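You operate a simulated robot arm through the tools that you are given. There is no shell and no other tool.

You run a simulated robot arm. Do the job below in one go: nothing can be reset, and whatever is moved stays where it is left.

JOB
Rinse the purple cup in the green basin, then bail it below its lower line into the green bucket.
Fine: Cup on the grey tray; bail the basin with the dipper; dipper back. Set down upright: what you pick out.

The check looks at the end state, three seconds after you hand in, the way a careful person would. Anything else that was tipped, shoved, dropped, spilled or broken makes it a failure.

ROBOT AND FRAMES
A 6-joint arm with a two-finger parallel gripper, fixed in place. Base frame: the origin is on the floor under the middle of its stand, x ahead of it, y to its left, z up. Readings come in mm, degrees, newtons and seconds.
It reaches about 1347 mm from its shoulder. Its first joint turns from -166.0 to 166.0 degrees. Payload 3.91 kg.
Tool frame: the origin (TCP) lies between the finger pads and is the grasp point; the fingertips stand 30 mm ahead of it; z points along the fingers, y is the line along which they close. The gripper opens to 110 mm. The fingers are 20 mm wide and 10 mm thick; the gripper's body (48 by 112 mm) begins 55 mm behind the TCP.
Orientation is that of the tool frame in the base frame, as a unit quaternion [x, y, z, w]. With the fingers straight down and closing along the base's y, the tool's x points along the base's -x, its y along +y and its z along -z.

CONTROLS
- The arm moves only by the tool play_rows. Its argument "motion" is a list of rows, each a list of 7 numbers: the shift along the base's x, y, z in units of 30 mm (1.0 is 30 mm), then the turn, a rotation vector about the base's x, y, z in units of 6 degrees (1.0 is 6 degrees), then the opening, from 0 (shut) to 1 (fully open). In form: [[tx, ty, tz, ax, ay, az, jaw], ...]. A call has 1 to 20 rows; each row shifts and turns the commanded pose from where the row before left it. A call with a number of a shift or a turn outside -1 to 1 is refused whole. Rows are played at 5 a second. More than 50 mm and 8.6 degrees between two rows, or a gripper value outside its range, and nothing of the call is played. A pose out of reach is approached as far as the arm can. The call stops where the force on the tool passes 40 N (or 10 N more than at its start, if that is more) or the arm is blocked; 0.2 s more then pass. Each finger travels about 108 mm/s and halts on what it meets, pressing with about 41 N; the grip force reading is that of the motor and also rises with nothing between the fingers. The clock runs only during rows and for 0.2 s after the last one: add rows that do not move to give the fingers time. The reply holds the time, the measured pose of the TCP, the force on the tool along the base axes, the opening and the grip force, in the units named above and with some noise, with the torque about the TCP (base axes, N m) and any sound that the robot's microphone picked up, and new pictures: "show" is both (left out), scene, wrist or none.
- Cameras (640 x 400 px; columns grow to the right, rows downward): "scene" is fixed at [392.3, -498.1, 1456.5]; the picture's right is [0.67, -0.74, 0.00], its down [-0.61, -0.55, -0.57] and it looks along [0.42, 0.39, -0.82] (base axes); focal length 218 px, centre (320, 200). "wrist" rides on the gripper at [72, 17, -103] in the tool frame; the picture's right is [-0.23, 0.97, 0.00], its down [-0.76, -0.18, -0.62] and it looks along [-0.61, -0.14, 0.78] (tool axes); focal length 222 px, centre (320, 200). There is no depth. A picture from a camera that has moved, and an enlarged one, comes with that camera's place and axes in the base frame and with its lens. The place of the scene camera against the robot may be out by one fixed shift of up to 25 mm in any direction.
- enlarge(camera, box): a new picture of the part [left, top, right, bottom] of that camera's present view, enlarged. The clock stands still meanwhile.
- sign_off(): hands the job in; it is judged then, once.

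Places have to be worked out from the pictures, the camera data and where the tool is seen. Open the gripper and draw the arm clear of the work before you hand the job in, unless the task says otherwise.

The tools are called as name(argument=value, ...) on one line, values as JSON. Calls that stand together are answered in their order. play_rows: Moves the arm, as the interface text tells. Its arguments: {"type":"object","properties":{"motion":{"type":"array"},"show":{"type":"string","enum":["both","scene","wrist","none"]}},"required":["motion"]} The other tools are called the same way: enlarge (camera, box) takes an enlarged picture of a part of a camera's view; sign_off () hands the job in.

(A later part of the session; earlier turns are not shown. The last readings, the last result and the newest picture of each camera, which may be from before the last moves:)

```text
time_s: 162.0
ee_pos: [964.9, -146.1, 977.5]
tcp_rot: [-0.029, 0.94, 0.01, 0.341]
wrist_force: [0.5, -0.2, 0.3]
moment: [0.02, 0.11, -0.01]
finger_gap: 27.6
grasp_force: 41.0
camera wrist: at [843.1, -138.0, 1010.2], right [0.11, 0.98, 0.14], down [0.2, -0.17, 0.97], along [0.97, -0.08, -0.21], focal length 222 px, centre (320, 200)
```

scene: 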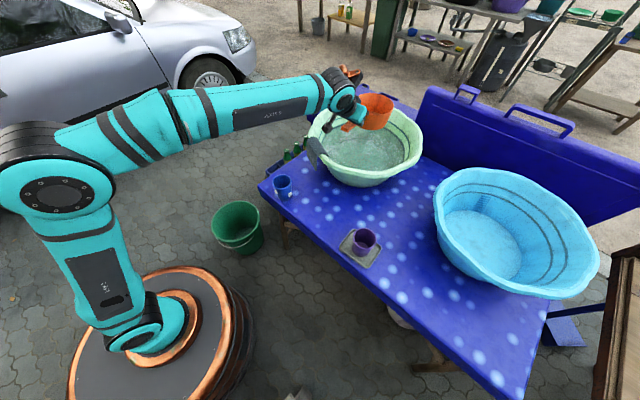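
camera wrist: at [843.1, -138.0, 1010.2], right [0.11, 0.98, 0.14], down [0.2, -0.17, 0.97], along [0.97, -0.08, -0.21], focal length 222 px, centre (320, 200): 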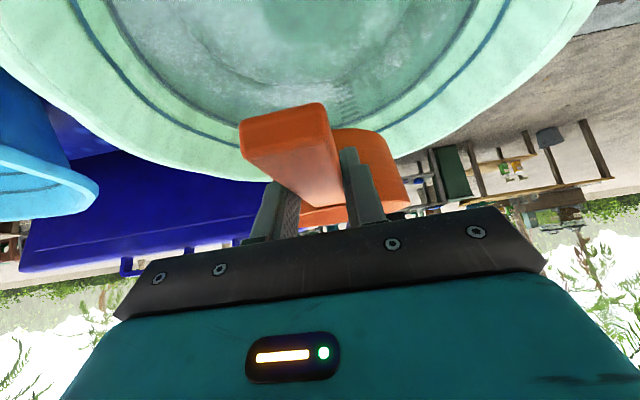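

Second scoop: tilt, lower, hold, and rise in one smooth sequence.

play_rows(motion=[[0, 0, -0.4, -0.054, 0.915, 0, 0], [0, 0, -0.6, -0.054, 0.915, 0, 0], [0, 0, -0.6, -0.054, 0.915, 0, 0], [0, 0, -0.6, -0.054, 0.92, 0, 0], [0, 0, -0.6, 0, 0, 0, 0], [0, 0, -0.6, 0, 0, 0, 0], [0, 0, -0.4, 0, 0, 0, 0], [0, 0, -0.3, 0, 0, 0, 0], [0, 0, -0.3, 0, 0, 0, 0], [0, 0, 0, 0, 0, 0, 0], [0, 0, 0, 0, 0, 0, 0], [0, 0, 0.2, 0, 0, 0, 0], [0, 0, 0.3, 0, 0, 0, 0], [0, 0, 0.3, 0, 0, 0, 0], [0, 0, 0.3, 0, 0, 0, 0], [0, 0, 0.3, 0, 0, 0, 0], [0, 0, 0.3, 0, 0, 0, 0]])

enlarge(camera="scene", box=[310, 80, 430, 190])

```text
time_s: 165.6
ee_pos: [964.2, -146.6, 895.2]
tcp_rot: [-0.032, 0.988, 0.005, 0.154]
wrist_force: [0.4, -0.9, -5.3]
moment: [-0.06, 0.45, -0.01]
finger_gap: 27.5
grasp_force: 40.9
camera wrist: at [863.8, -136.4, 972.6], right [0.15, 0.99, 0.07], down [0.54, -0.14, 0.83], along [0.82, -0.09, -0.56], focal length 222 px, centre (320, 200)
```

scene: 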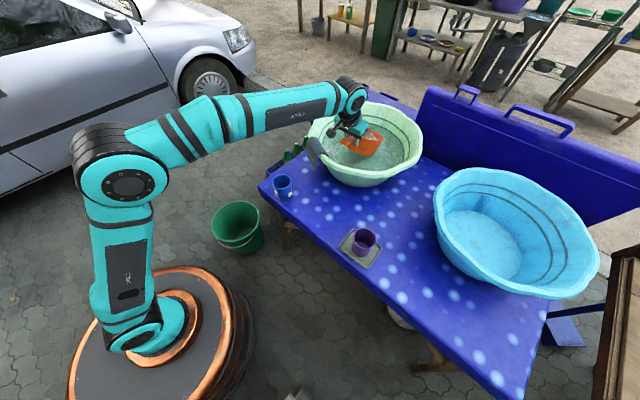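
wrist: 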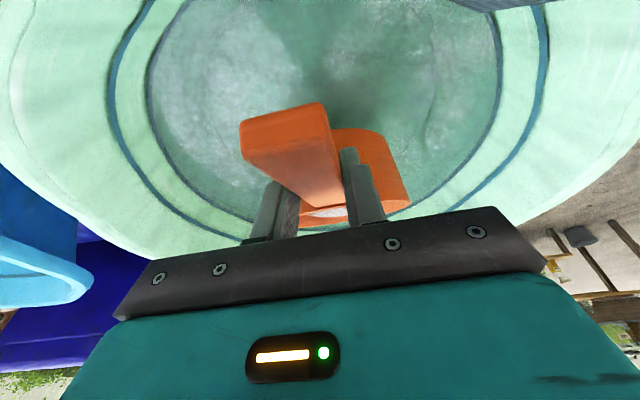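

```text
3.64 times, centred on (370, 135) of scene
camera zoom: at [392.3, -498.1, 1456.5], right [0.67, -0.74, 0.0], down [-0.61, -0.55, -0.57], along [0.42, 0.39, -0.82], focal length 794 px, centre (138, 436)
```

zoom: 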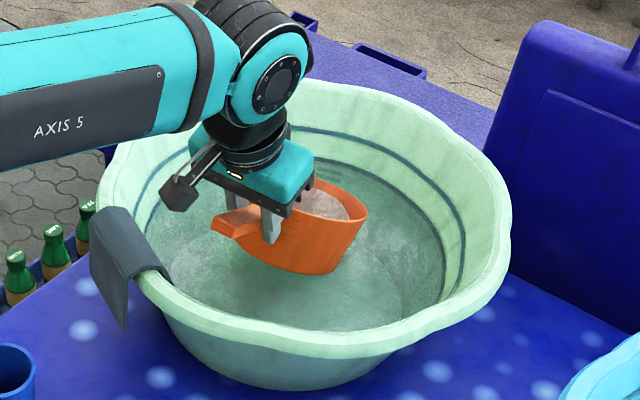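

About 0.43 kg aboard. Levelling, then carrying to the bucket along the same path.

play_rows(motion=[[0, 0, 0.2, 0.035, -0.61, 0, 0], [0, 0, 0.3, 0.035, -0.61, 0, 0], [0, 0, 0.4, 0.035, -0.61, 0, 0], [0, 0, 0.5, 0.035, -0.61, 0, 0], [0, 0, 0.5, 0.035, -0.61, 0, 0], [0, 0, 0.4, 0.035, -0.61, 0, 0], [0, 0, 0.35, 0, 0, 0, 0], [0, 0, 0.2, 0, 0, 0, 0], [0, 0, 0, 0, 0, 0, 0], [0, 0, 0, 0, 0, 0, 0], [-0.2, 0.11, 0, 0, 0, 0.2, 0], [-0.4, 0.23, 0, 0, 0, 0.4, 0], [-0.65, 0.367, 0, 0, 0, 0.656, 0], [-0.65, 0.367, 0, 0, 0, 0.656, 0], [-0.65, 0.367, 0, 0, 0, 0.656, 0], [-0.65, 0.367, 0, 0, 0, 0.656, 0], [-0.65, 0.367, 0, 0, 0, 0.656, 0], [-0.65, 0.367, 0, 0, 0, 0.656, 0], [-0.65, 0.367, 0, 0, 0, 0.656, 0], [-0.65, 0.367, 0, 0, 0, 0.656, 0]])

```text
time_s: 169.8
ee_pos: [789.3, -47.9, 980.8]
tcp_rot: [-0.312, 0.887, 0.112, 0.322]
wrist_force: [-0.1, 0.0, -6.5]
moment: [-0.36, 0.47, 0.0]
finger_gap: 27.4
grasp_force: 41.4
camera wrist: at [685.4, -111.6, 1014.9], right [-0.47, 0.87, 0.14], down [0.26, -0.02, 0.97], along [0.84, 0.5, -0.21], focal length 222 px, centre (320, 200)
```

scene: 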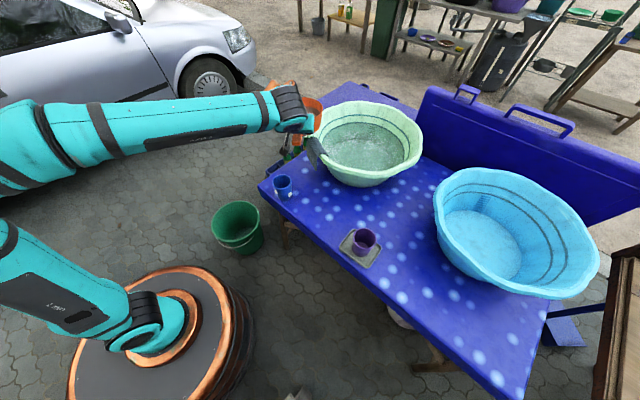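
wrist: 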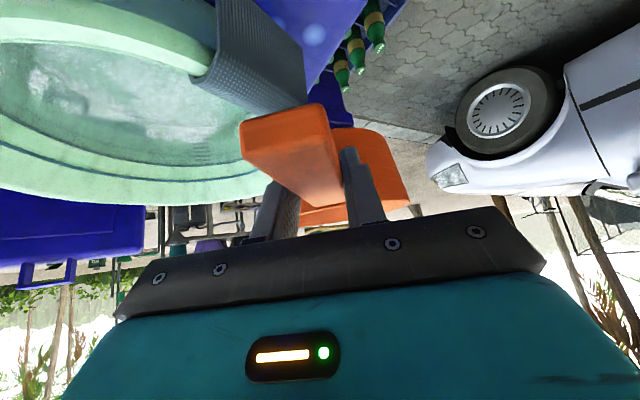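

Steady. Continuing the carry and beginning the descent over the bucket side.

play_rows(motion=[[-0.65, 0.367, 0, 0, 0, 0.656, 0], [-0.65, 0.367, 0, 0, 0, 0.656, 0], [-0.65, 0.367, 0, 0, 0, 0.656, 0], [-0.65, 0.367, 0, 0, 0, 0.656, 0], [-0.65, 0.367, 0, 0, 0, 0.656, 0], [-0.65, 0.367, 0, 0, 0, 0.656, 0], [-0.65, 0.367, 0, 0, 0, 0.656, 0], [-0.65, 0.367, 0, 0, 0, 0.656, 0], [-0.65, 0.377, 0, 0, 0, 0.667, 0], [-0.65, 0.377, 0, 0, 0, 0.667, 0], [-0.65, 0.377, 0, 0, 0, 0.667, 0], [-0.65, 0.377, 0, 0, 0, 0.667, 0], [-0.43, 0.23, -0.1, 0, 0, 0.4, 0], [-0.2, 0.1, -0.3, 0, 0, 0.262, 0], [0, 0, -0.5, 0, 0, 0, 0], [0, 0, -0.8, 0, 0, 0, 0], [0, 0, -0.9, 0, 0, 0, 0], [0, 0, -0.9, 0, 0, 0, 0], [0, 0, -0.9, 0, 0, 0, 0], [0, 0, -0.9, 0, 0, 0, 0]], show="scene")

```text
time_s: 174.0
ee_pos: [537.3, 93.9, 823.6]
tcp_rot: [0.666, -0.663, -0.242, -0.241]
wrist_force: [-1.7, -1.0, -6.1]
moment: [-0.61, 0.01, 0.0]
finger_gap: 27.4
grasp_force: 40.5
```

scene: 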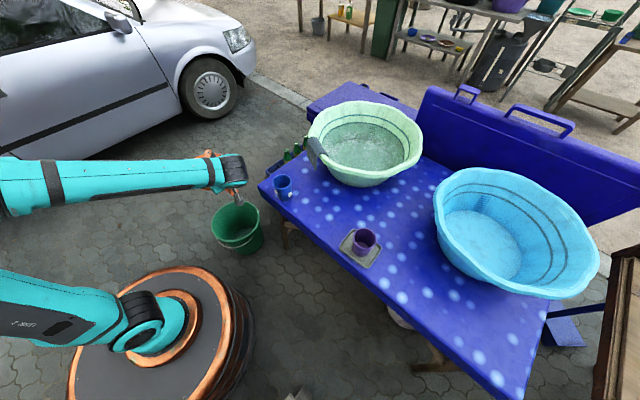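

On target at (537, 94). Descending to pour height and starting the tilt.

play_rows(motion=[[0, 0, -0.9, 0, 0, 0, 0], [0, 0, -0.9, 0, 0, 0, 0], [0, 0, -0.9, 0, 0, 0, 0], [0, 0, -0.9, 0, 0, 0, 0], [0, 0, -0.9, 0, 0, 0, 0], [0, 0, -0.9, 0, 0, 0, 0], [0, 0, -0.9, 0, 0, 0, 0], [0, 0, -0.9, 0, 0, 0, 0], [0, 0, -0.9, 0, 0, 0, 0], [0, 0, -0.7, 0, 0, 0, 0], [0, 0, -0.3, 0, 0, 0, 0], [0, 0, 0, -0.5, 0, 0, 0], [0, 0, 0, -0.7, 0, 0, 0], [0, 0, 0, -0.7, 0, 0, 0], [0, 0, 0, -0.7, 0, 0, 0], [0, 0, 0, -0.7, 0, 0, 0], [0, 0, 0, -0.7, 0, 0, 0], [0, 0.12, 0, -0.4, 0, 0, 0], [0, 0.12, 0, -0.4, 0, 0, 0], [0, 0.12, 0, -0.4, 0, 0, 0]], show="scene")

play_rows(motion=[[0, 0.12, 0, -0.4, 0, 0, 0], [0, 0.25, 0, -0.6, 0, 0, 0], [0, 0.25, 0, -0.6, 0, 0, 0], [0, 0.35, 0, -0.8, 0, 0, 0], [0, 0.4, 0, -0.8, 0, 0, 0], [0, 0.45, 0, -0.8, 0, 0, 0], [0, 0.45, 0, -0.8, 0, 0, 0], [0, 0.45, 0, -0.8, 0, 0, 0], [0, 0.45, 0, -0.8, 0, 0, 0], [0, 0.45, 0, -0.8, 0, 0, 0], [0, 0.3, 0, -0.8, 0, 0, 0], [0, 0, 0, 0, 0, 0, 0], [0, 0, 0, 0, 0, 0, 0], [0, 0, 0, 0, 0, 0, 0], [0, 0, 0, 0, 0, 0, 0], [0, 0, 0, 0, 0, 0, 0]])

enlarge(camera="scene", box=[190, 150, 310, 270])

enlarge(camera="scene", box=[300, 90, 430, 195])

```text
time_s: 178.2
ee_pos: [537.9, 104.5, 549.7]
tcp_rot: [0.706, -0.704, -0.054, -0.052]
wrist_force: [-0.2, 0.1, -4.0]
moment: [-0.28, 0.02, 0.0]
finger_gap: 27.3
grasp_force: 40.9
```

scene: 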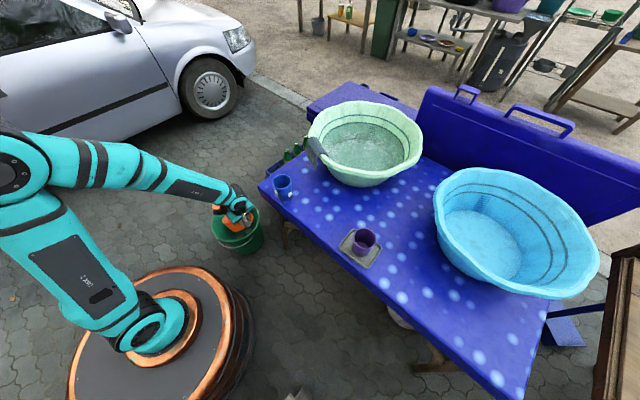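

```text
time_s: 181.6
ee_pos: [538.3, 222.3, 550.0]
tcp_rot: [0.667, -0.665, 0.237, 0.239]
wrist_force: [0.4, 0.1, -1.5]
moment: [-0.02, -0.02, 0.0]
finger_gap: 27.3
grasp_force: 41.0
camera wrist: at [521.5, 232.1, 676.3], right [-0.97, 0.17, -0.14], down [0.18, 0.98, 0.0], along [0.14, -0.03, -0.99], focal length 222 px, centre (320, 200)
```

scene: 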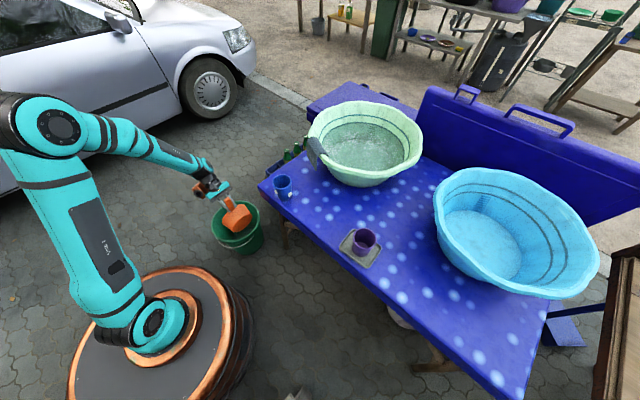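
wrist: 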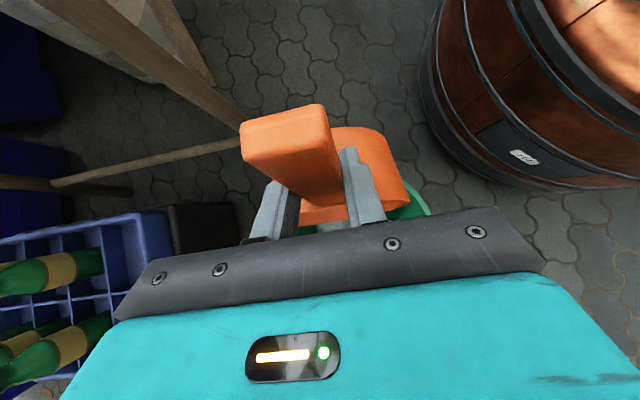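

```text
3.33 times, centred on (250, 210) of scene
camera zoom: at [392.3, -498.1, 1456.5], right [0.67, -0.74, 0.0], down [-0.61, -0.55, -0.57], along [0.42, 0.39, -0.82], focal length 728 px, centre (553, 167)
```

zoom: 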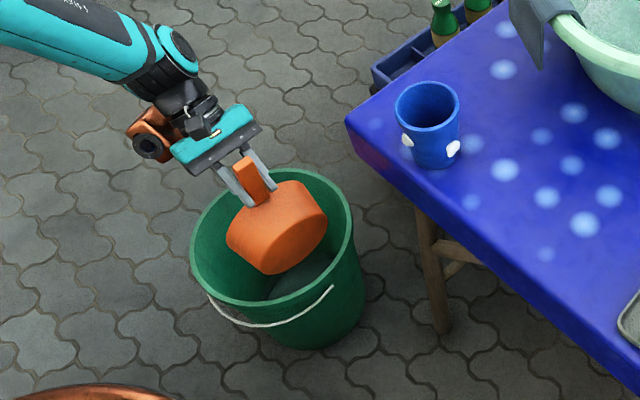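

```text
3.81 times, centred on (365, 142) of scene
camera zoom: at [392.3, -498.1, 1456.5], right [0.67, -0.74, 0.0], down [-0.61, -0.55, -0.57], along [0.42, 0.39, -0.82], focal length 832 px, centre (149, 419)
```

zoom: 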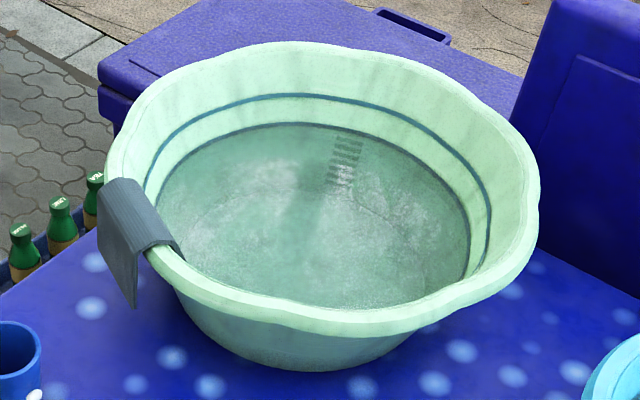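

enlarge(camera="scene", box=[385, 115, 425, 170])

enlarge(camera="scene", box=[325, 105, 385, 140])

```text
7.27 times, centred on (405, 142) of scene
camera zoom: at [392.3, -498.1, 1456.5], right [0.67, -0.74, 0.0], down [-0.61, -0.55, -0.57], along [0.42, 0.39, -0.82], focal length 1589 px, centre (-298, 618)
```

zoom: 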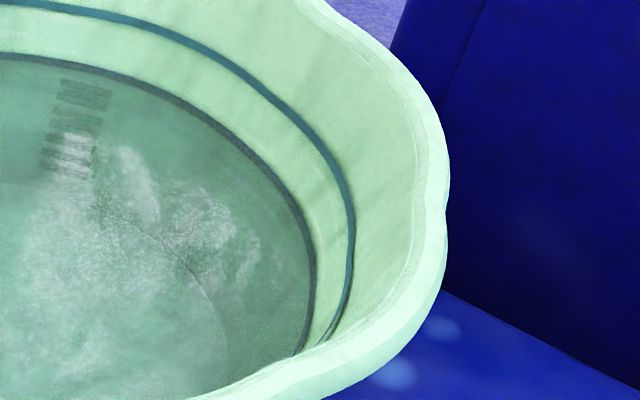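

```text
10.67 times, centred on (355, 122) of scene
camera zoom: at [392.3, -498.1, 1456.5], right [0.67, -0.74, 0.0], down [-0.61, -0.55, -0.57], along [0.42, 0.39, -0.82], focal length 2330 px, centre (-53, 1027)
```

zoom: 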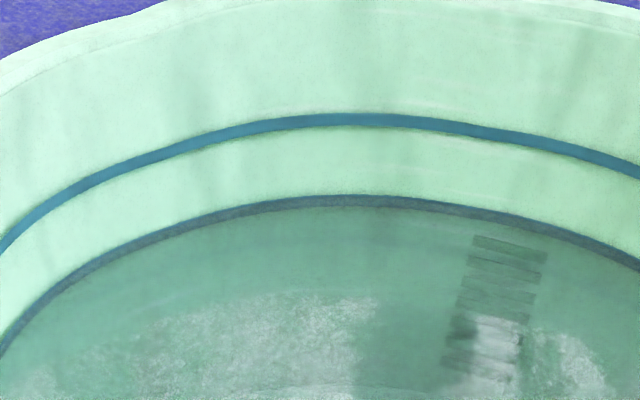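

Level is right at the line's band now, still touching it. Going for a third scoop.

play_rows(motion=[[0, -0.428, 0, 1, 0, 0, 0], [0, -0.428, 0, 1, 0, 0, 0], [0, -0.428, 0, 1, 0, 0, 0], [0, -0.428, 0, 1, 0, 0, 0], [0, -0.428, 0, 1, 0, 0, 0], [0, -0.428, 0, 1, 0, 0, 0], [0, -0.428, 0, 1, 0, 0, 0], [0, -0.428, 0, 1, 0, 0, 0], [0, -0.428, 0, 1, 0, 0, 0], [0, -0.428, 0, 1, 0, 0, 0], [0, 0, 0.4, 1, 0, 0, 0], [0, 0, 0.8, 1, 0, 0, 0], [0, 0, 1, 1, 0, 0, 0], [0, 0, 1, 0.2, 0, 0, 0], [0, 0, 1, 0, 0, 0, 0], [0, 0, 1, 0, 0, 0, 0], [0, 0, 1, 0, 0, 0, 0], [0, 0, 1, 0, 0, 0, 0], [0, 0, 1, 0, 0, 0, 0], [0, 0, 1, 0, 0, 0, 0]], show="none")

play_rows(motion=[[0, 0, 1, 0, 0, 0, 0], [0, 0, 1, 0, 0, 0, 0], [0, 0, 1, 0, 0, 0, 0], [0, 0, 1, 0, 0, 0, 0], [0, 0, 1, 0, 0, 0, 0], [0.95, -0.537, 0, 0, 0, -0.962, 0], [0.95, -0.537, 0, 0, 0, -0.962, 0], [0.95, -0.537, 0, 0, 0, -0.962, 0], [0.95, -0.537, 0, 0, 0, -0.962, 0], [0.95, -0.537, 0, 0, 0, -0.962, 0], [0.95, -0.537, 0, 0, 0, -0.962, 0], [0.95, -0.537, 0, 0, 0, -0.962, 0], [0.95, -0.537, 0, 0, 0, -0.962, 0], [0.95, -0.537, 0, 0, 0, -0.962, 0], [0.95, -0.537, 0, 0, 0, -0.962, 0], [0.95, -0.537, 0, 0, 0, -0.962, 0], [0.95, -0.537, 0, 0, 0, -0.962, 0], [0.95, -0.537, 0, 0, 0, -0.962, 0], [0.95, -0.537, 0, 0, 0, -0.962, 0], [0.95, -0.537, 0, 0, 0, -0.962, 0]])

```text
time_s: 185.8
ee_pos: [536.8, 96.0, 825.0]
tcp_rot: [0.666, -0.663, -0.242, -0.241]
wrist_force: [0.6, 0.0, -2.0]
moment: [-0.12, -0.01, 0.02]
finger_gap: 27.5
grasp_force: 40.9
```

```text
time_s: 190.0
ee_pos: [965.4, -146.5, 975.1]
tcp_rot: [-0.029, 0.939, 0.01, 0.341]
wrist_force: [-0.3, 1.2, -0.5]
moment: [-0.04, 0.11, -0.03]
finger_gap: 27.4
grasp_force: 40.8
camera wrist: at [843.2, -137.2, 1009.2], right [0.11, 0.98, 0.14], down [0.2, -0.16, 0.97], along [0.97, -0.08, -0.21], focal length 222 px, centre (320, 200)
```

scene: 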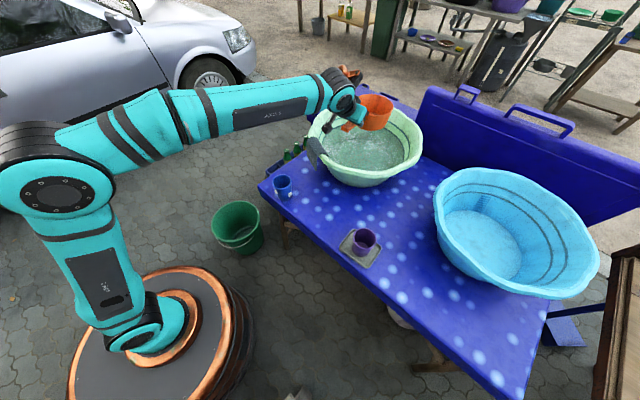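
wrist: 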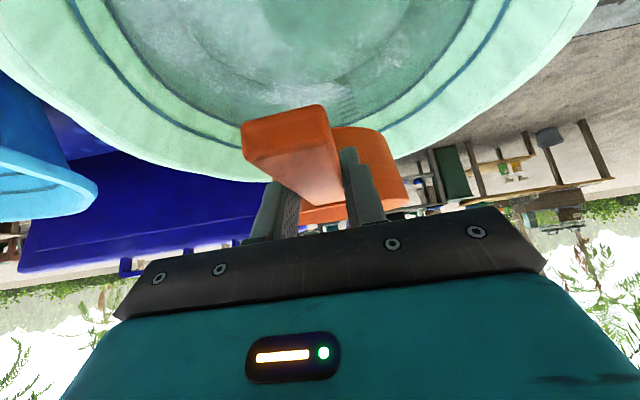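

Third scoop: tilt, lower, hold, rise.

play_rows(motion=[[0, 0, -0.4, -0.054, 0.915, 0, 0], [0, 0, -0.6, -0.054, 0.915, 0, 0], [0, 0, -0.6, -0.054, 0.915, 0, 0], [0, 0, -0.6, -0.054, 0.92, 0, 0], [0, 0, -0.6, 0, 0, 0, 0], [0, 0, -0.6, 0, 0, 0, 0], [0, 0, -0.4, 0, 0, 0, 0], [0, 0, -0.3, 0, 0, 0, 0], [0, 0, -0.3, 0, 0, 0, 0], [0, 0, 0, 0, 0, 0, 0], [0, 0, 0, 0, 0, 0, 0], [0, 0, 0.2, 0, 0, 0, 0], [0, 0, 0.3, 0, 0, 0, 0], [0, 0, 0.3, 0, 0, 0, 0], [0, 0, 0.3, 0, 0, 0, 0], [0, 0, 0.3, 0, 0, 0, 0], [0, 0, 0.3, 0, 0, 0, 0]])

enlarge(camera="scene", box=[310, 80, 430, 190])

```text
time_s: 193.6
ee_pos: [966.0, -145.1, 894.9]
tcp_rot: [-0.032, 0.988, 0.005, 0.154]
wrist_force: [0.4, 0.5, -5.7]
moment: [-0.04, 0.46, 0.01]
finger_gap: 27.4
grasp_force: 40.8
camera wrist: at [864.6, -135.9, 971.5], right [0.15, 0.99, 0.07], down [0.54, -0.14, 0.83], along [0.82, -0.09, -0.56], focal length 222 px, centre (320, 200)
```

scene: 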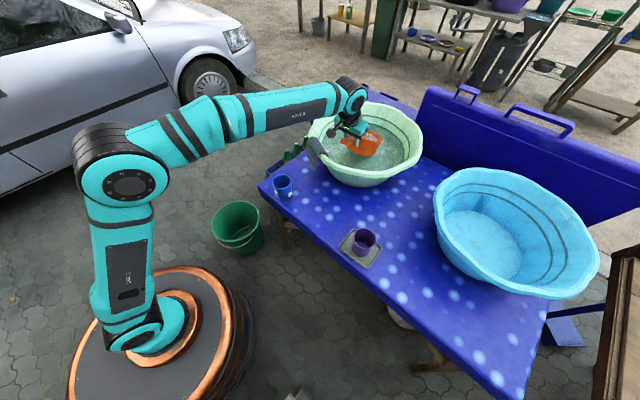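
wrist: 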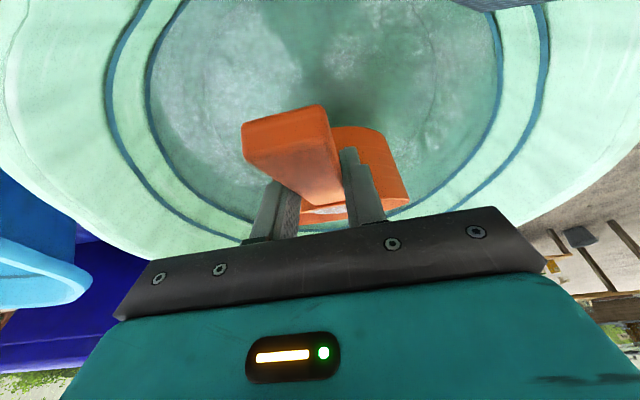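

```text
3.64 times, centred on (370, 135) of scene
camera zoom: at [392.3, -498.1, 1456.5], right [0.67, -0.74, 0.0], down [-0.61, -0.55, -0.57], along [0.42, 0.39, -0.82], focal length 794 px, centre (138, 436)
```

zoom: 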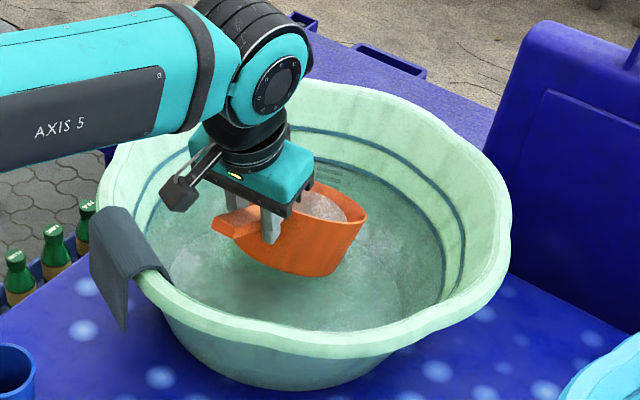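

~0.43 kg again, and the lower line now shows clear blue, emerging from the water. Levelling and carrying.

play_rows(motion=[[0, 0, 0.2, 0.035, -0.61, 0, 0], [0, 0, 0.3, 0.035, -0.61, 0, 0], [0, 0, 0.4, 0.035, -0.61, 0, 0], [0, 0, 0.5, 0.035, -0.61, 0, 0], [0, 0, 0.5, 0.035, -0.61, 0, 0], [0, 0, 0.4, 0.035, -0.61, 0, 0], [0, 0, 0.35, 0, 0, 0, 0], [0, 0, 0.2, 0, 0, 0, 0], [0, 0, 0, 0, 0, 0, 0], [0, 0, 0, 0, 0, 0, 0], [-0.2, 0.11, 0, 0, 0, 0.2, 0], [-0.4, 0.23, 0, 0, 0, 0.4, 0], [-0.65, 0.367, 0, 0, 0, 0.656, 0], [-0.65, 0.367, 0, 0, 0, 0.656, 0], [-0.65, 0.367, 0, 0, 0, 0.656, 0], [-0.65, 0.367, 0, 0, 0, 0.656, 0], [-0.65, 0.367, 0, 0, 0, 0.656, 0], [-0.65, 0.367, 0, 0, 0, 0.656, 0], [-0.65, 0.367, 0, 0, 0, 0.656, 0], [-0.65, 0.367, 0, 0, 0, 0.656, 0]])

enlarge(camera="scene", box=[325, 100, 425, 180])

```text
time_s: 197.8
ee_pos: [791.7, -49.7, 979.6]
tcp_rot: [-0.313, 0.887, 0.112, 0.321]
wrist_force: [-0.4, 1.6, -7.0]
moment: [-0.37, 0.47, 0.01]
finger_gap: 27.3
grasp_force: 40.2
camera wrist: at [685.9, -112.1, 1013.2], right [-0.47, 0.87, 0.14], down [0.26, -0.02, 0.97], along [0.84, 0.5, -0.21], focal length 222 px, centre (320, 200)
```

scene: 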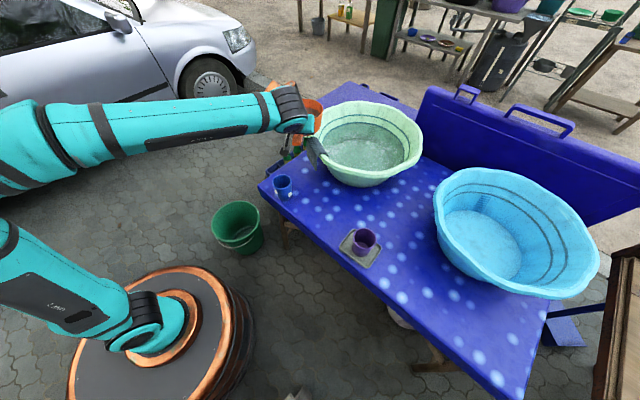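
wrist: 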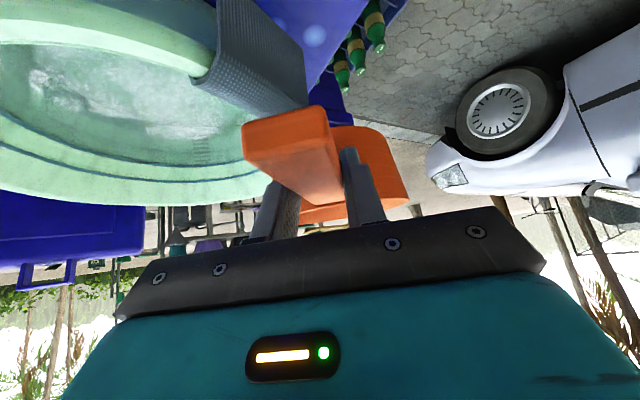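

```text
5.00 times, centred on (375, 140) of scene
camera zoom: at [392.3, -498.1, 1456.5], right [0.67, -0.74, 0.0], down [-0.61, -0.55, -0.57], along [0.42, 0.39, -0.82], focal length 1092 px, centre (45, 500)
```

zoom: 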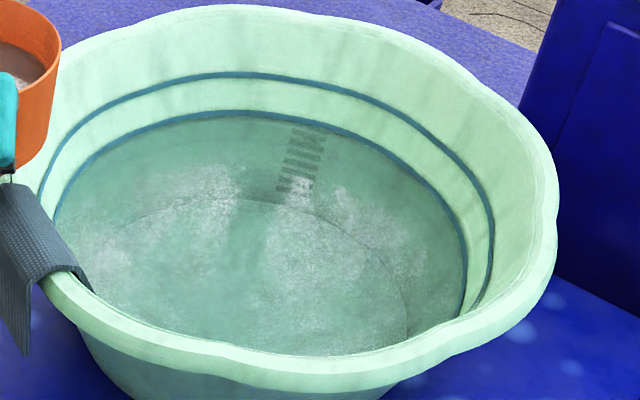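

The lower line is now dry-bright like the upper one, so the water has dropped to just under it. Finishing this carry.

play_rows(motion=[[-0.65, 0.367, 0, 0, 0, 0.656, 0], [-0.65, 0.367, 0, 0, 0, 0.656, 0], [-0.65, 0.367, 0, 0, 0, 0.656, 0], [-0.65, 0.367, 0, 0, 0, 0.656, 0], [-0.65, 0.367, 0, 0, 0, 0.656, 0], [-0.65, 0.367, 0, 0, 0, 0.656, 0], [-0.65, 0.367, 0, 0, 0, 0.656, 0], [-0.65, 0.367, 0, 0, 0, 0.656, 0], [-0.65, 0.377, 0, 0, 0, 0.667, 0], [-0.65, 0.377, 0, 0, 0, 0.667, 0], [-0.65, 0.377, 0, 0, 0, 0.667, 0], [-0.65, 0.377, 0, 0, 0, 0.667, 0], [-0.43, 0.23, -0.1, 0, 0, 0.4, 0], [-0.2, 0.1, -0.3, 0, 0, 0.262, 0], [0, 0, -0.5, 0, 0, 0, 0], [0, 0, -0.8, 0, 0, 0, 0], [0, 0, -0.9, 0, 0, 0, 0], [0, 0, -0.9, 0, 0, 0, 0], [0, 0, -0.9, 0, 0, 0, 0], [0, 0, -0.9, 0, 0, 0, 0]], show="scene")

enlarge(camera="scene", box=[180, 130, 300, 260])

```text
time_s: 202.0
ee_pos: [539.3, 95.1, 821.9]
tcp_rot: [0.667, -0.663, -0.241, -0.24]
wrist_force: [0.6, -1.2, -6.9]
moment: [-0.6, 0.0, -0.01]
finger_gap: 27.2
grasp_force: 40.9
```

scene: 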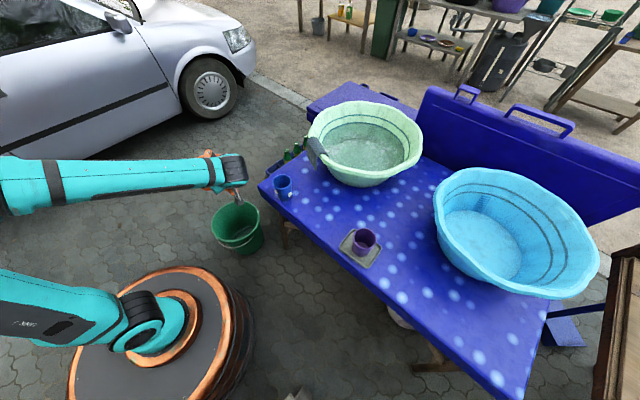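

```text
3.08 times, centred on (240, 195) of scene
camera zoom: at [392.3, -498.1, 1456.5], right [0.67, -0.74, 0.0], down [-0.61, -0.55, -0.57], along [0.42, 0.39, -0.82], focal length 672 px, centre (566, 215)
```

zoom: 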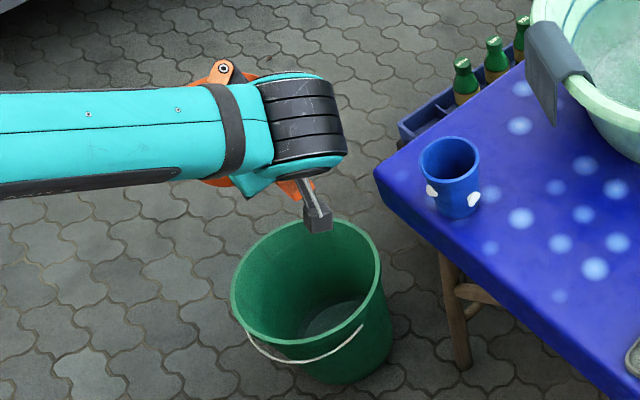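

Steady, floor dry. Descending and pouring.

play_rows(motion=[[0, 0, -0.9, 0, 0, 0, 0], [0, 0, -0.9, 0, 0, 0, 0], [0, 0, -0.9, 0, 0, 0, 0], [0, 0, -0.9, 0, 0, 0, 0], [0, 0, -0.9, 0, 0, 0, 0], [0, 0, -0.9, 0, 0, 0, 0], [0, 0, -0.9, 0, 0, 0, 0], [0, 0, -0.9, 0, 0, 0, 0], [0, 0, -0.9, 0, 0, 0, 0], [0, 0, -0.7, 0, 0, 0, 0], [0, 0, -0.3, 0, 0, 0, 0], [0, 0, 0, -0.5, 0, 0, 0], [0, 0, 0, -0.7, 0, 0, 0], [0, 0, 0, -0.7, 0, 0, 0], [0, 0, 0, -0.7, 0, 0, 0], [0, 0, 0, -0.7, 0, 0, 0], [0, 0, 0, -0.7, 0, 0, 0], [0, 0.12, 0, -0.4, 0, 0, 0], [0, 0.12, 0, -0.4, 0, 0, 0], [0, 0.12, 0, -0.4, 0, 0, 0]], show="scene")

play_rows(motion=[[0, 0.12, 0, -0.4, 0, 0, 0], [0, 0.25, 0, -0.6, 0, 0, 0], [0, 0.25, 0, -0.6, 0, 0, 0], [0, 0.35, 0, -0.8, 0, 0, 0], [0, 0.4, 0, -0.8, 0, 0, 0], [0, 0.45, 0, -0.8, 0, 0, 0], [0, 0.45, 0, -0.8, 0, 0, 0], [0, 0.45, 0, -0.8, 0, 0, 0], [0, 0.45, 0, -0.8, 0, 0, 0], [0, 0.45, 0, -0.8, 0, 0, 0], [0, 0.3, 0, -0.8, 0, 0, 0], [0, 0, 0, 0, 0, 0, 0], [0, 0, 0, 0, 0, 0, 0], [0, 0, 0, 0, 0, 0, 0], [0, 0, 0, 0, 0, 0, 0], [0, 0, 0, 0, 0, 0, 0]])

enlarge(camera="scene", box=[190, 150, 310, 270])

enlarge(camera="scene", box=[325, 105, 385, 140])

```text
time_s: 206.2
ee_pos: [538.5, 104.7, 547.1]
tcp_rot: [0.706, -0.704, -0.054, -0.053]
wrist_force: [0.1, -1.2, -4.3]
moment: [-0.24, 0.02, -0.02]
finger_gap: 27.5
grasp_force: 41.1
```

scene: 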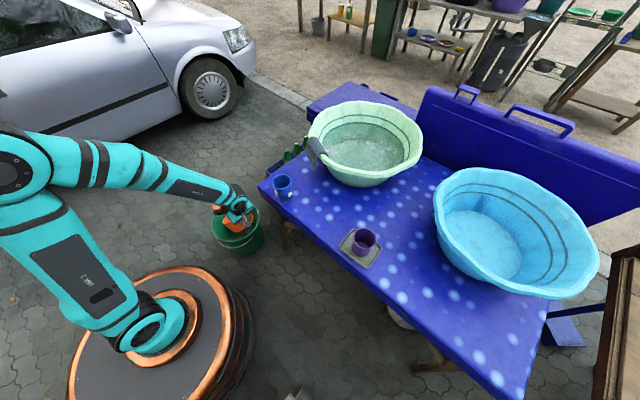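

```text
time_s: 209.6
ee_pos: [537.9, 224.2, 547.9]
tcp_rot: [0.667, -0.665, 0.236, 0.24]
wrist_force: [0.7, -0.3, -1.0]
moment: [0.02, -0.01, 0.0]
finger_gap: 27.4
grasp_force: 41.3
camera wrist: at [522.1, 232.8, 674.6], right [-0.97, 0.17, -0.14], down [0.18, 0.98, 0.0], along [0.14, -0.03, -0.99], focal length 222 px, centre (320, 200)
```

scene: 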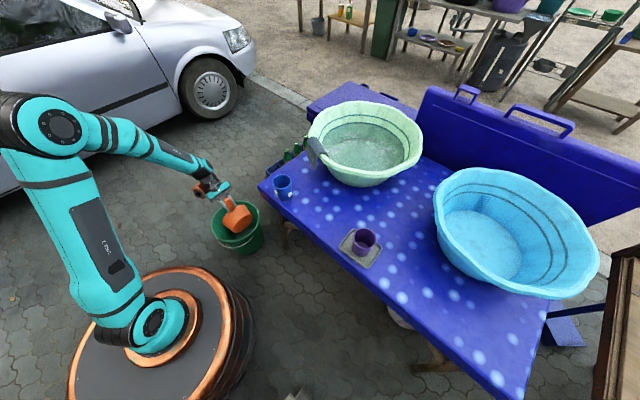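
wrist: 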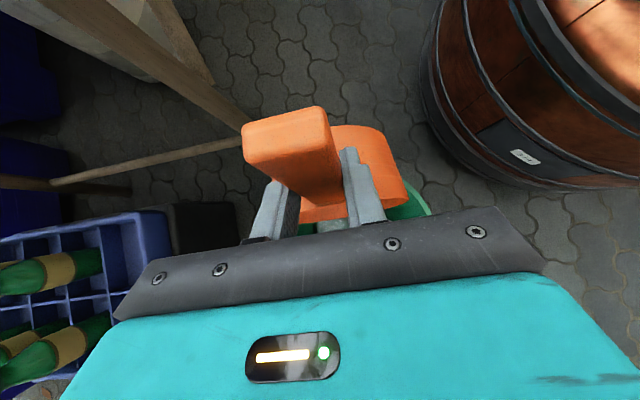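

```text
3.33 times, centred on (250, 210) of scene
camera zoom: at [392.3, -498.1, 1456.5], right [0.67, -0.74, 0.0], down [-0.61, -0.55, -0.57], along [0.42, 0.39, -0.82], focal length 728 px, centre (553, 167)
```

zoom: 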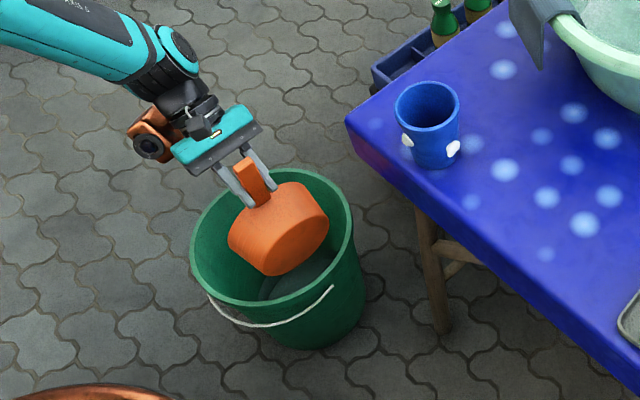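

```text
10.67 times, centred on (355, 122) of scene
camera zoom: at [392.3, -498.1, 1456.5], right [0.67, -0.74, 0.0], down [-0.61, -0.55, -0.57], along [0.42, 0.39, -0.82], focal length 2330 px, centre (-53, 1027)
```

zoom: 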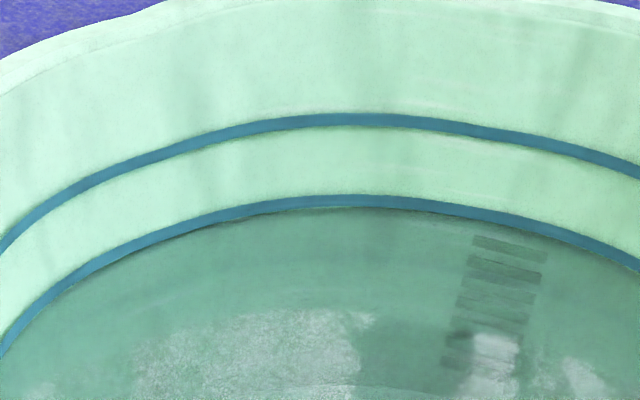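

The whole lower line is now out of the water, with the surface just touching beneath it. One more scoop will give a clear margin.

play_rows(motion=[[0, -0.428, 0, 1, 0, 0, 0], [0, -0.428, 0, 1, 0, 0, 0], [0, -0.428, 0, 1, 0, 0, 0], [0, -0.428, 0, 1, 0, 0, 0], [0, -0.428, 0, 1, 0, 0, 0], [0, -0.428, 0, 1, 0, 0, 0], [0, -0.428, 0, 1, 0, 0, 0], [0, -0.428, 0, 1, 0, 0, 0], [0, -0.428, 0, 1, 0, 0, 0], [0, -0.428, 0, 1, 0, 0, 0], [0, 0, 0.4, 1, 0, 0, 0], [0, 0, 0.8, 1, 0, 0, 0], [0, 0, 1, 1, 0, 0, 0], [0, 0, 1, 0.2, 0, 0, 0], [0, 0, 1, 0, 0, 0, 0], [0, 0, 1, 0, 0, 0, 0], [0, 0, 1, 0, 0, 0, 0], [0, 0, 1, 0, 0, 0, 0], [0, 0, 1, 0, 0, 0, 0], [0, 0, 1, 0, 0, 0, 0]], show="none")

play_rows(motion=[[0, 0, 1, 0, 0, 0, 0], [0, 0, 1, 0, 0, 0, 0], [0, 0, 1, 0, 0, 0, 0], [0, 0, 1, 0, 0, 0, 0], [0, 0, 1, 0, 0, 0, 0], [0.95, -0.537, 0, 0, 0, -0.962, 0], [0.95, -0.537, 0, 0, 0, -0.962, 0], [0.95, -0.537, 0, 0, 0, -0.962, 0], [0.95, -0.537, 0, 0, 0, -0.962, 0], [0.95, -0.537, 0, 0, 0, -0.962, 0], [0.95, -0.537, 0, 0, 0, -0.962, 0], [0.95, -0.537, 0, 0, 0, -0.962, 0], [0.95, -0.537, 0, 0, 0, -0.962, 0], [0.95, -0.537, 0, 0, 0, -0.962, 0], [0.95, -0.537, 0, 0, 0, -0.962, 0], [0.95, -0.537, 0, 0, 0, -0.962, 0], [0.95, -0.537, 0, 0, 0, -0.962, 0], [0.95, -0.537, 0, 0, 0, -0.962, 0], [0.95, -0.537, 0, 0, 0, -0.962, 0], [0.95, -0.537, 0, 0, 0, -0.962, 0]])

```text
time_s: 213.8
ee_pos: [536.8, 96.2, 824.2]
tcp_rot: [0.666, -0.664, -0.241, -0.24]
wrist_force: [-0.1, -1.0, -2.0]
moment: [-0.09, -0.04, 0.02]
finger_gap: 27.7
grasp_force: 40.9
```

```text
time_s: 218.0
ee_pos: [965.7, -147.8, 974.6]
tcp_rot: [-0.03, 0.94, 0.01, 0.34]
wrist_force: [-0.5, 0.8, -0.2]
moment: [0.01, 0.13, 0.03]
finger_gap: 27.5
grasp_force: 41.4
camera wrist: at [843.5, -137.5, 1008.1], right [0.11, 0.98, 0.14], down [0.2, -0.16, 0.97], along [0.97, -0.08, -0.21], focal length 222 px, centre (320, 200)
```

scene: 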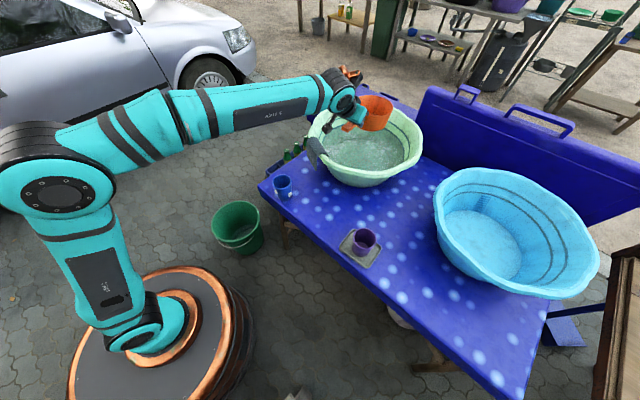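
wrist: 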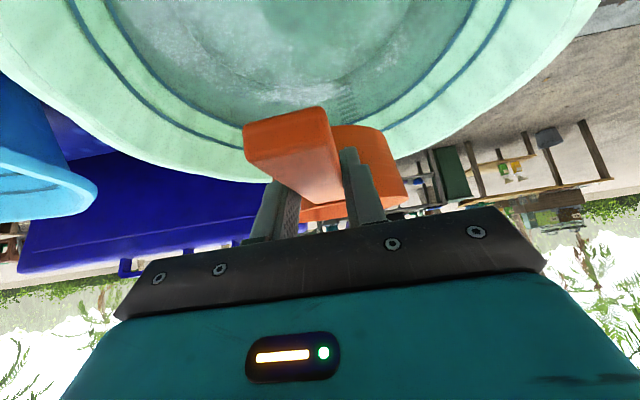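

Fourth scoop, slightly shallower relative to the floor.

play_rows(motion=[[0, 0, -0.4, -0.054, 0.915, 0, 0], [0, 0, -0.6, -0.054, 0.915, 0, 0], [0, 0, -0.6, -0.054, 0.915, 0, 0], [0, 0, -0.6, -0.054, 0.92, 0, 0], [0, 0, -0.6, 0, 0, 0, 0], [0, 0, -0.6, 0, 0, 0, 0], [0, 0, -0.4, 0, 0, 0, 0], [0, 0, -0.3, 0, 0, 0, 0], [0, 0, -0.3, 0, 0, 0, 0], [0, 0, 0, 0, 0, 0, 0], [0, 0, 0, 0, 0, 0, 0], [0, 0, 0.2, 0, 0, 0, 0], [0, 0, 0.3, 0, 0, 0, 0], [0, 0, 0.3, 0, 0, 0, 0], [0, 0, 0.3, 0, 0, 0, 0], [0, 0, 0.3, 0, 0, 0, 0], [0, 0, 0.3, 0, 0, 0, 0]])

enlarge(camera="scene", box=[310, 80, 430, 190])

```text
time_s: 221.6
ee_pos: [965.1, -146.9, 893.8]
tcp_rot: [-0.032, 0.987, 0.006, 0.154]
wrist_force: [-0.6, 0.9, -6.0]
moment: [-0.04, 0.43, -0.03]
finger_gap: 27.5
grasp_force: 41.2
camera wrist: at [864.9, -136.5, 970.1], right [0.15, 0.99, 0.07], down [0.55, -0.14, 0.83], along [0.82, -0.09, -0.56], focal length 222 px, centre (320, 200)
```

scene: 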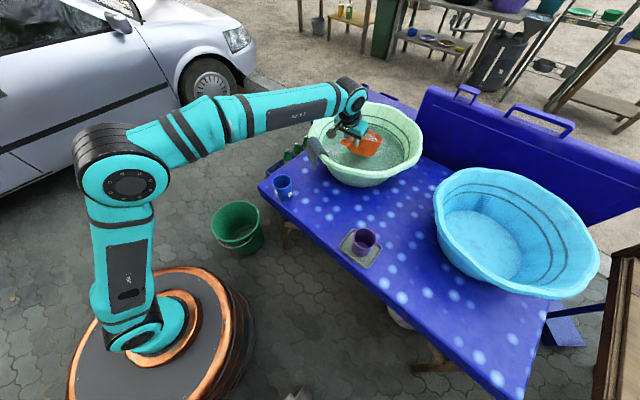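
wrist: 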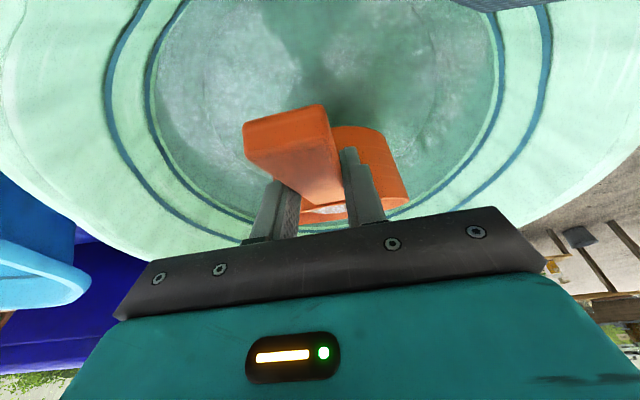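

```text
3.64 times, centred on (370, 135) of scene
camera zoom: at [392.3, -498.1, 1456.5], right [0.67, -0.74, 0.0], down [-0.61, -0.55, -0.57], along [0.42, 0.39, -0.82], focal length 794 px, centre (138, 436)
```

zoom: 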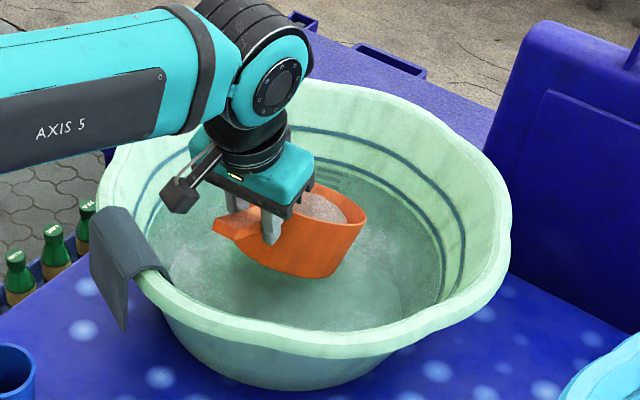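

Scooped ~0.43 kg, and wall now shows below the lower line. Carrying it to the bucket.

play_rows(motion=[[0, 0, 0.2, 0.035, -0.61, 0, 0], [0, 0, 0.3, 0.035, -0.61, 0, 0], [0, 0, 0.4, 0.035, -0.61, 0, 0], [0, 0, 0.5, 0.035, -0.61, 0, 0], [0, 0, 0.5, 0.035, -0.61, 0, 0], [0, 0, 0.4, 0.035, -0.61, 0, 0], [0, 0, 0.35, 0, 0, 0, 0], [0, 0, 0.2, 0, 0, 0, 0], [0, 0, 0, 0, 0, 0, 0], [0, 0, 0, 0, 0, 0, 0], [-0.2, 0.11, 0, 0, 0, 0.2, 0], [-0.4, 0.23, 0, 0, 0, 0.4, 0], [-0.65, 0.367, 0, 0, 0, 0.656, 0], [-0.65, 0.367, 0, 0, 0, 0.656, 0], [-0.65, 0.367, 0, 0, 0, 0.656, 0], [-0.65, 0.367, 0, 0, 0, 0.656, 0], [-0.65, 0.367, 0, 0, 0, 0.656, 0], [-0.65, 0.367, 0, 0, 0, 0.656, 0], [-0.65, 0.367, 0, 0, 0, 0.656, 0], [-0.65, 0.367, 0, 0, 0, 0.656, 0]])

enlarge(camera="scene", box=[325, 105, 385, 140])

enlarge(camera="scene", box=[270, 70, 370, 160])

```text
time_s: 225.8
ee_pos: [791.4, -48.1, 977.1]
tcp_rot: [-0.314, 0.886, 0.113, 0.322]
wrist_force: [-0.1, -0.5, -7.0]
moment: [-0.36, 0.46, -0.03]
finger_gap: 27.5
grasp_force: 41.1
camera wrist: at [686.9, -111.8, 1012.1], right [-0.48, 0.87, 0.14], down [0.26, -0.02, 0.97], along [0.84, 0.5, -0.21], focal length 222 px, centre (320, 200)
```

scene: 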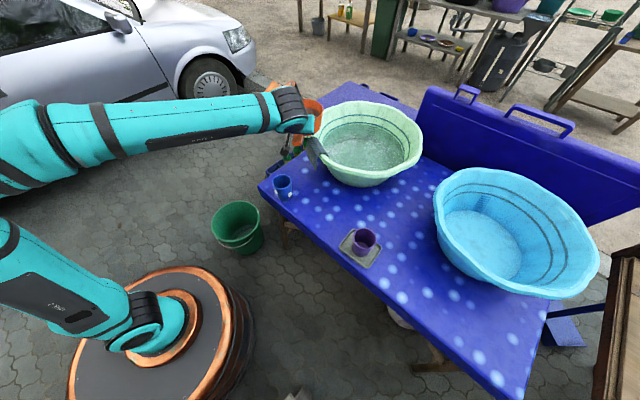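
wrist: 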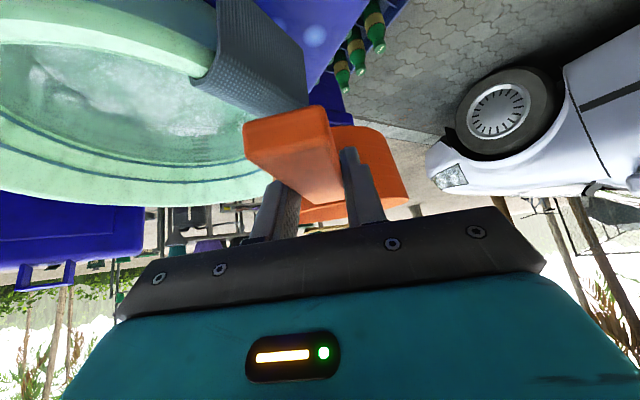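

```text
10.67 times, centred on (355, 122) of scene
camera zoom: at [392.3, -498.1, 1456.5], right [0.67, -0.74, 0.0], down [-0.61, -0.55, -0.57], along [0.42, 0.39, -0.82], focal length 2330 px, centre (-53, 1027)
```

zoom: 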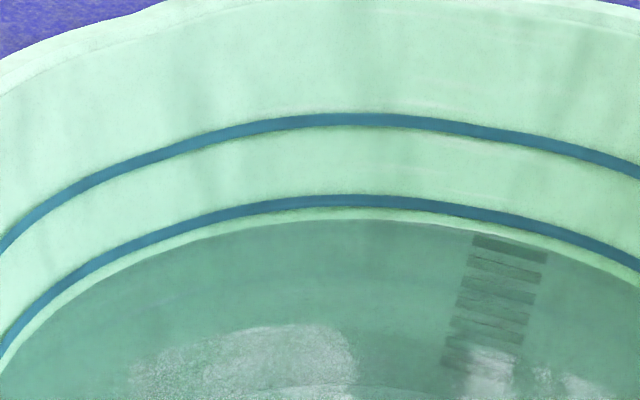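

```text
4.44 times, centred on (320, 115) of scene
camera zoom: at [392.3, -498.1, 1456.5], right [0.67, -0.74, 0.0], down [-0.61, -0.55, -0.57], along [0.42, 0.39, -0.82], focal length 971 px, centre (320, 578)
```

zoom: 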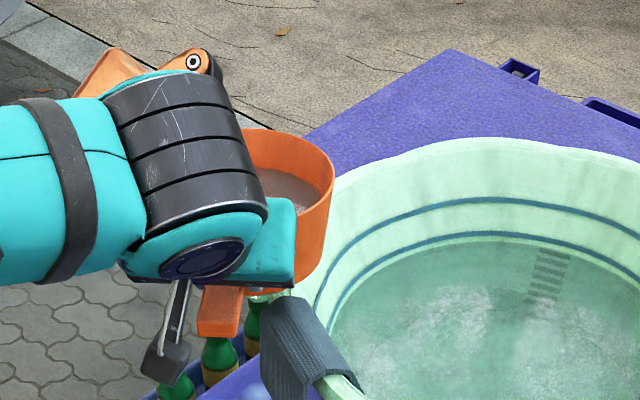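

There's now a clear strip of dry wall between the water and the lower line. Finishing this delivery.

play_rows(motion=[[-0.65, 0.367, 0, 0, 0, 0.656, 0], [-0.65, 0.367, 0, 0, 0, 0.656, 0], [-0.65, 0.367, 0, 0, 0, 0.656, 0], [-0.65, 0.367, 0, 0, 0, 0.656, 0], [-0.65, 0.367, 0, 0, 0, 0.656, 0], [-0.65, 0.367, 0, 0, 0, 0.656, 0], [-0.65, 0.367, 0, 0, 0, 0.656, 0], [-0.65, 0.367, 0, 0, 0, 0.656, 0], [-0.65, 0.377, 0, 0, 0, 0.667, 0], [-0.65, 0.377, 0, 0, 0, 0.667, 0], [-0.65, 0.377, 0, 0, 0, 0.667, 0], [-0.65, 0.377, 0, 0, 0, 0.667, 0], [-0.43, 0.23, -0.1, 0, 0, 0.4, 0], [-0.23, 0.1, -0.3, 0, 0, 0.262, 0], [0, 0, -0.5, 0, 0, 0, 0], [0, 0, -0.8, 0, 0, 0, 0], [0, 0, -0.9, 0, 0, 0, 0], [0, 0, -0.9, 0, 0, 0, 0], [0, 0, -0.9, 0, 0, 0, 0], [0, 0, -0.9, 0, 0, 0, 0]], show="scene")

```text
time_s: 230.0
ee_pos: [537.9, 95.5, 820.0]
tcp_rot: [0.667, -0.663, -0.241, -0.241]
wrist_force: [0.3, -0.5, -5.9]
moment: [-0.55, -0.02, -0.03]
finger_gap: 27.3
grasp_force: 41.4
```

scene: 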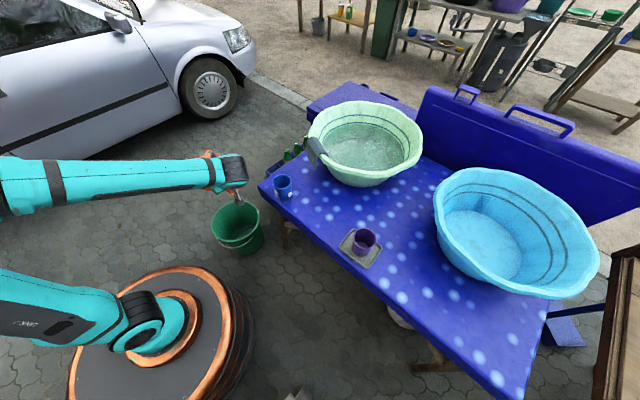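

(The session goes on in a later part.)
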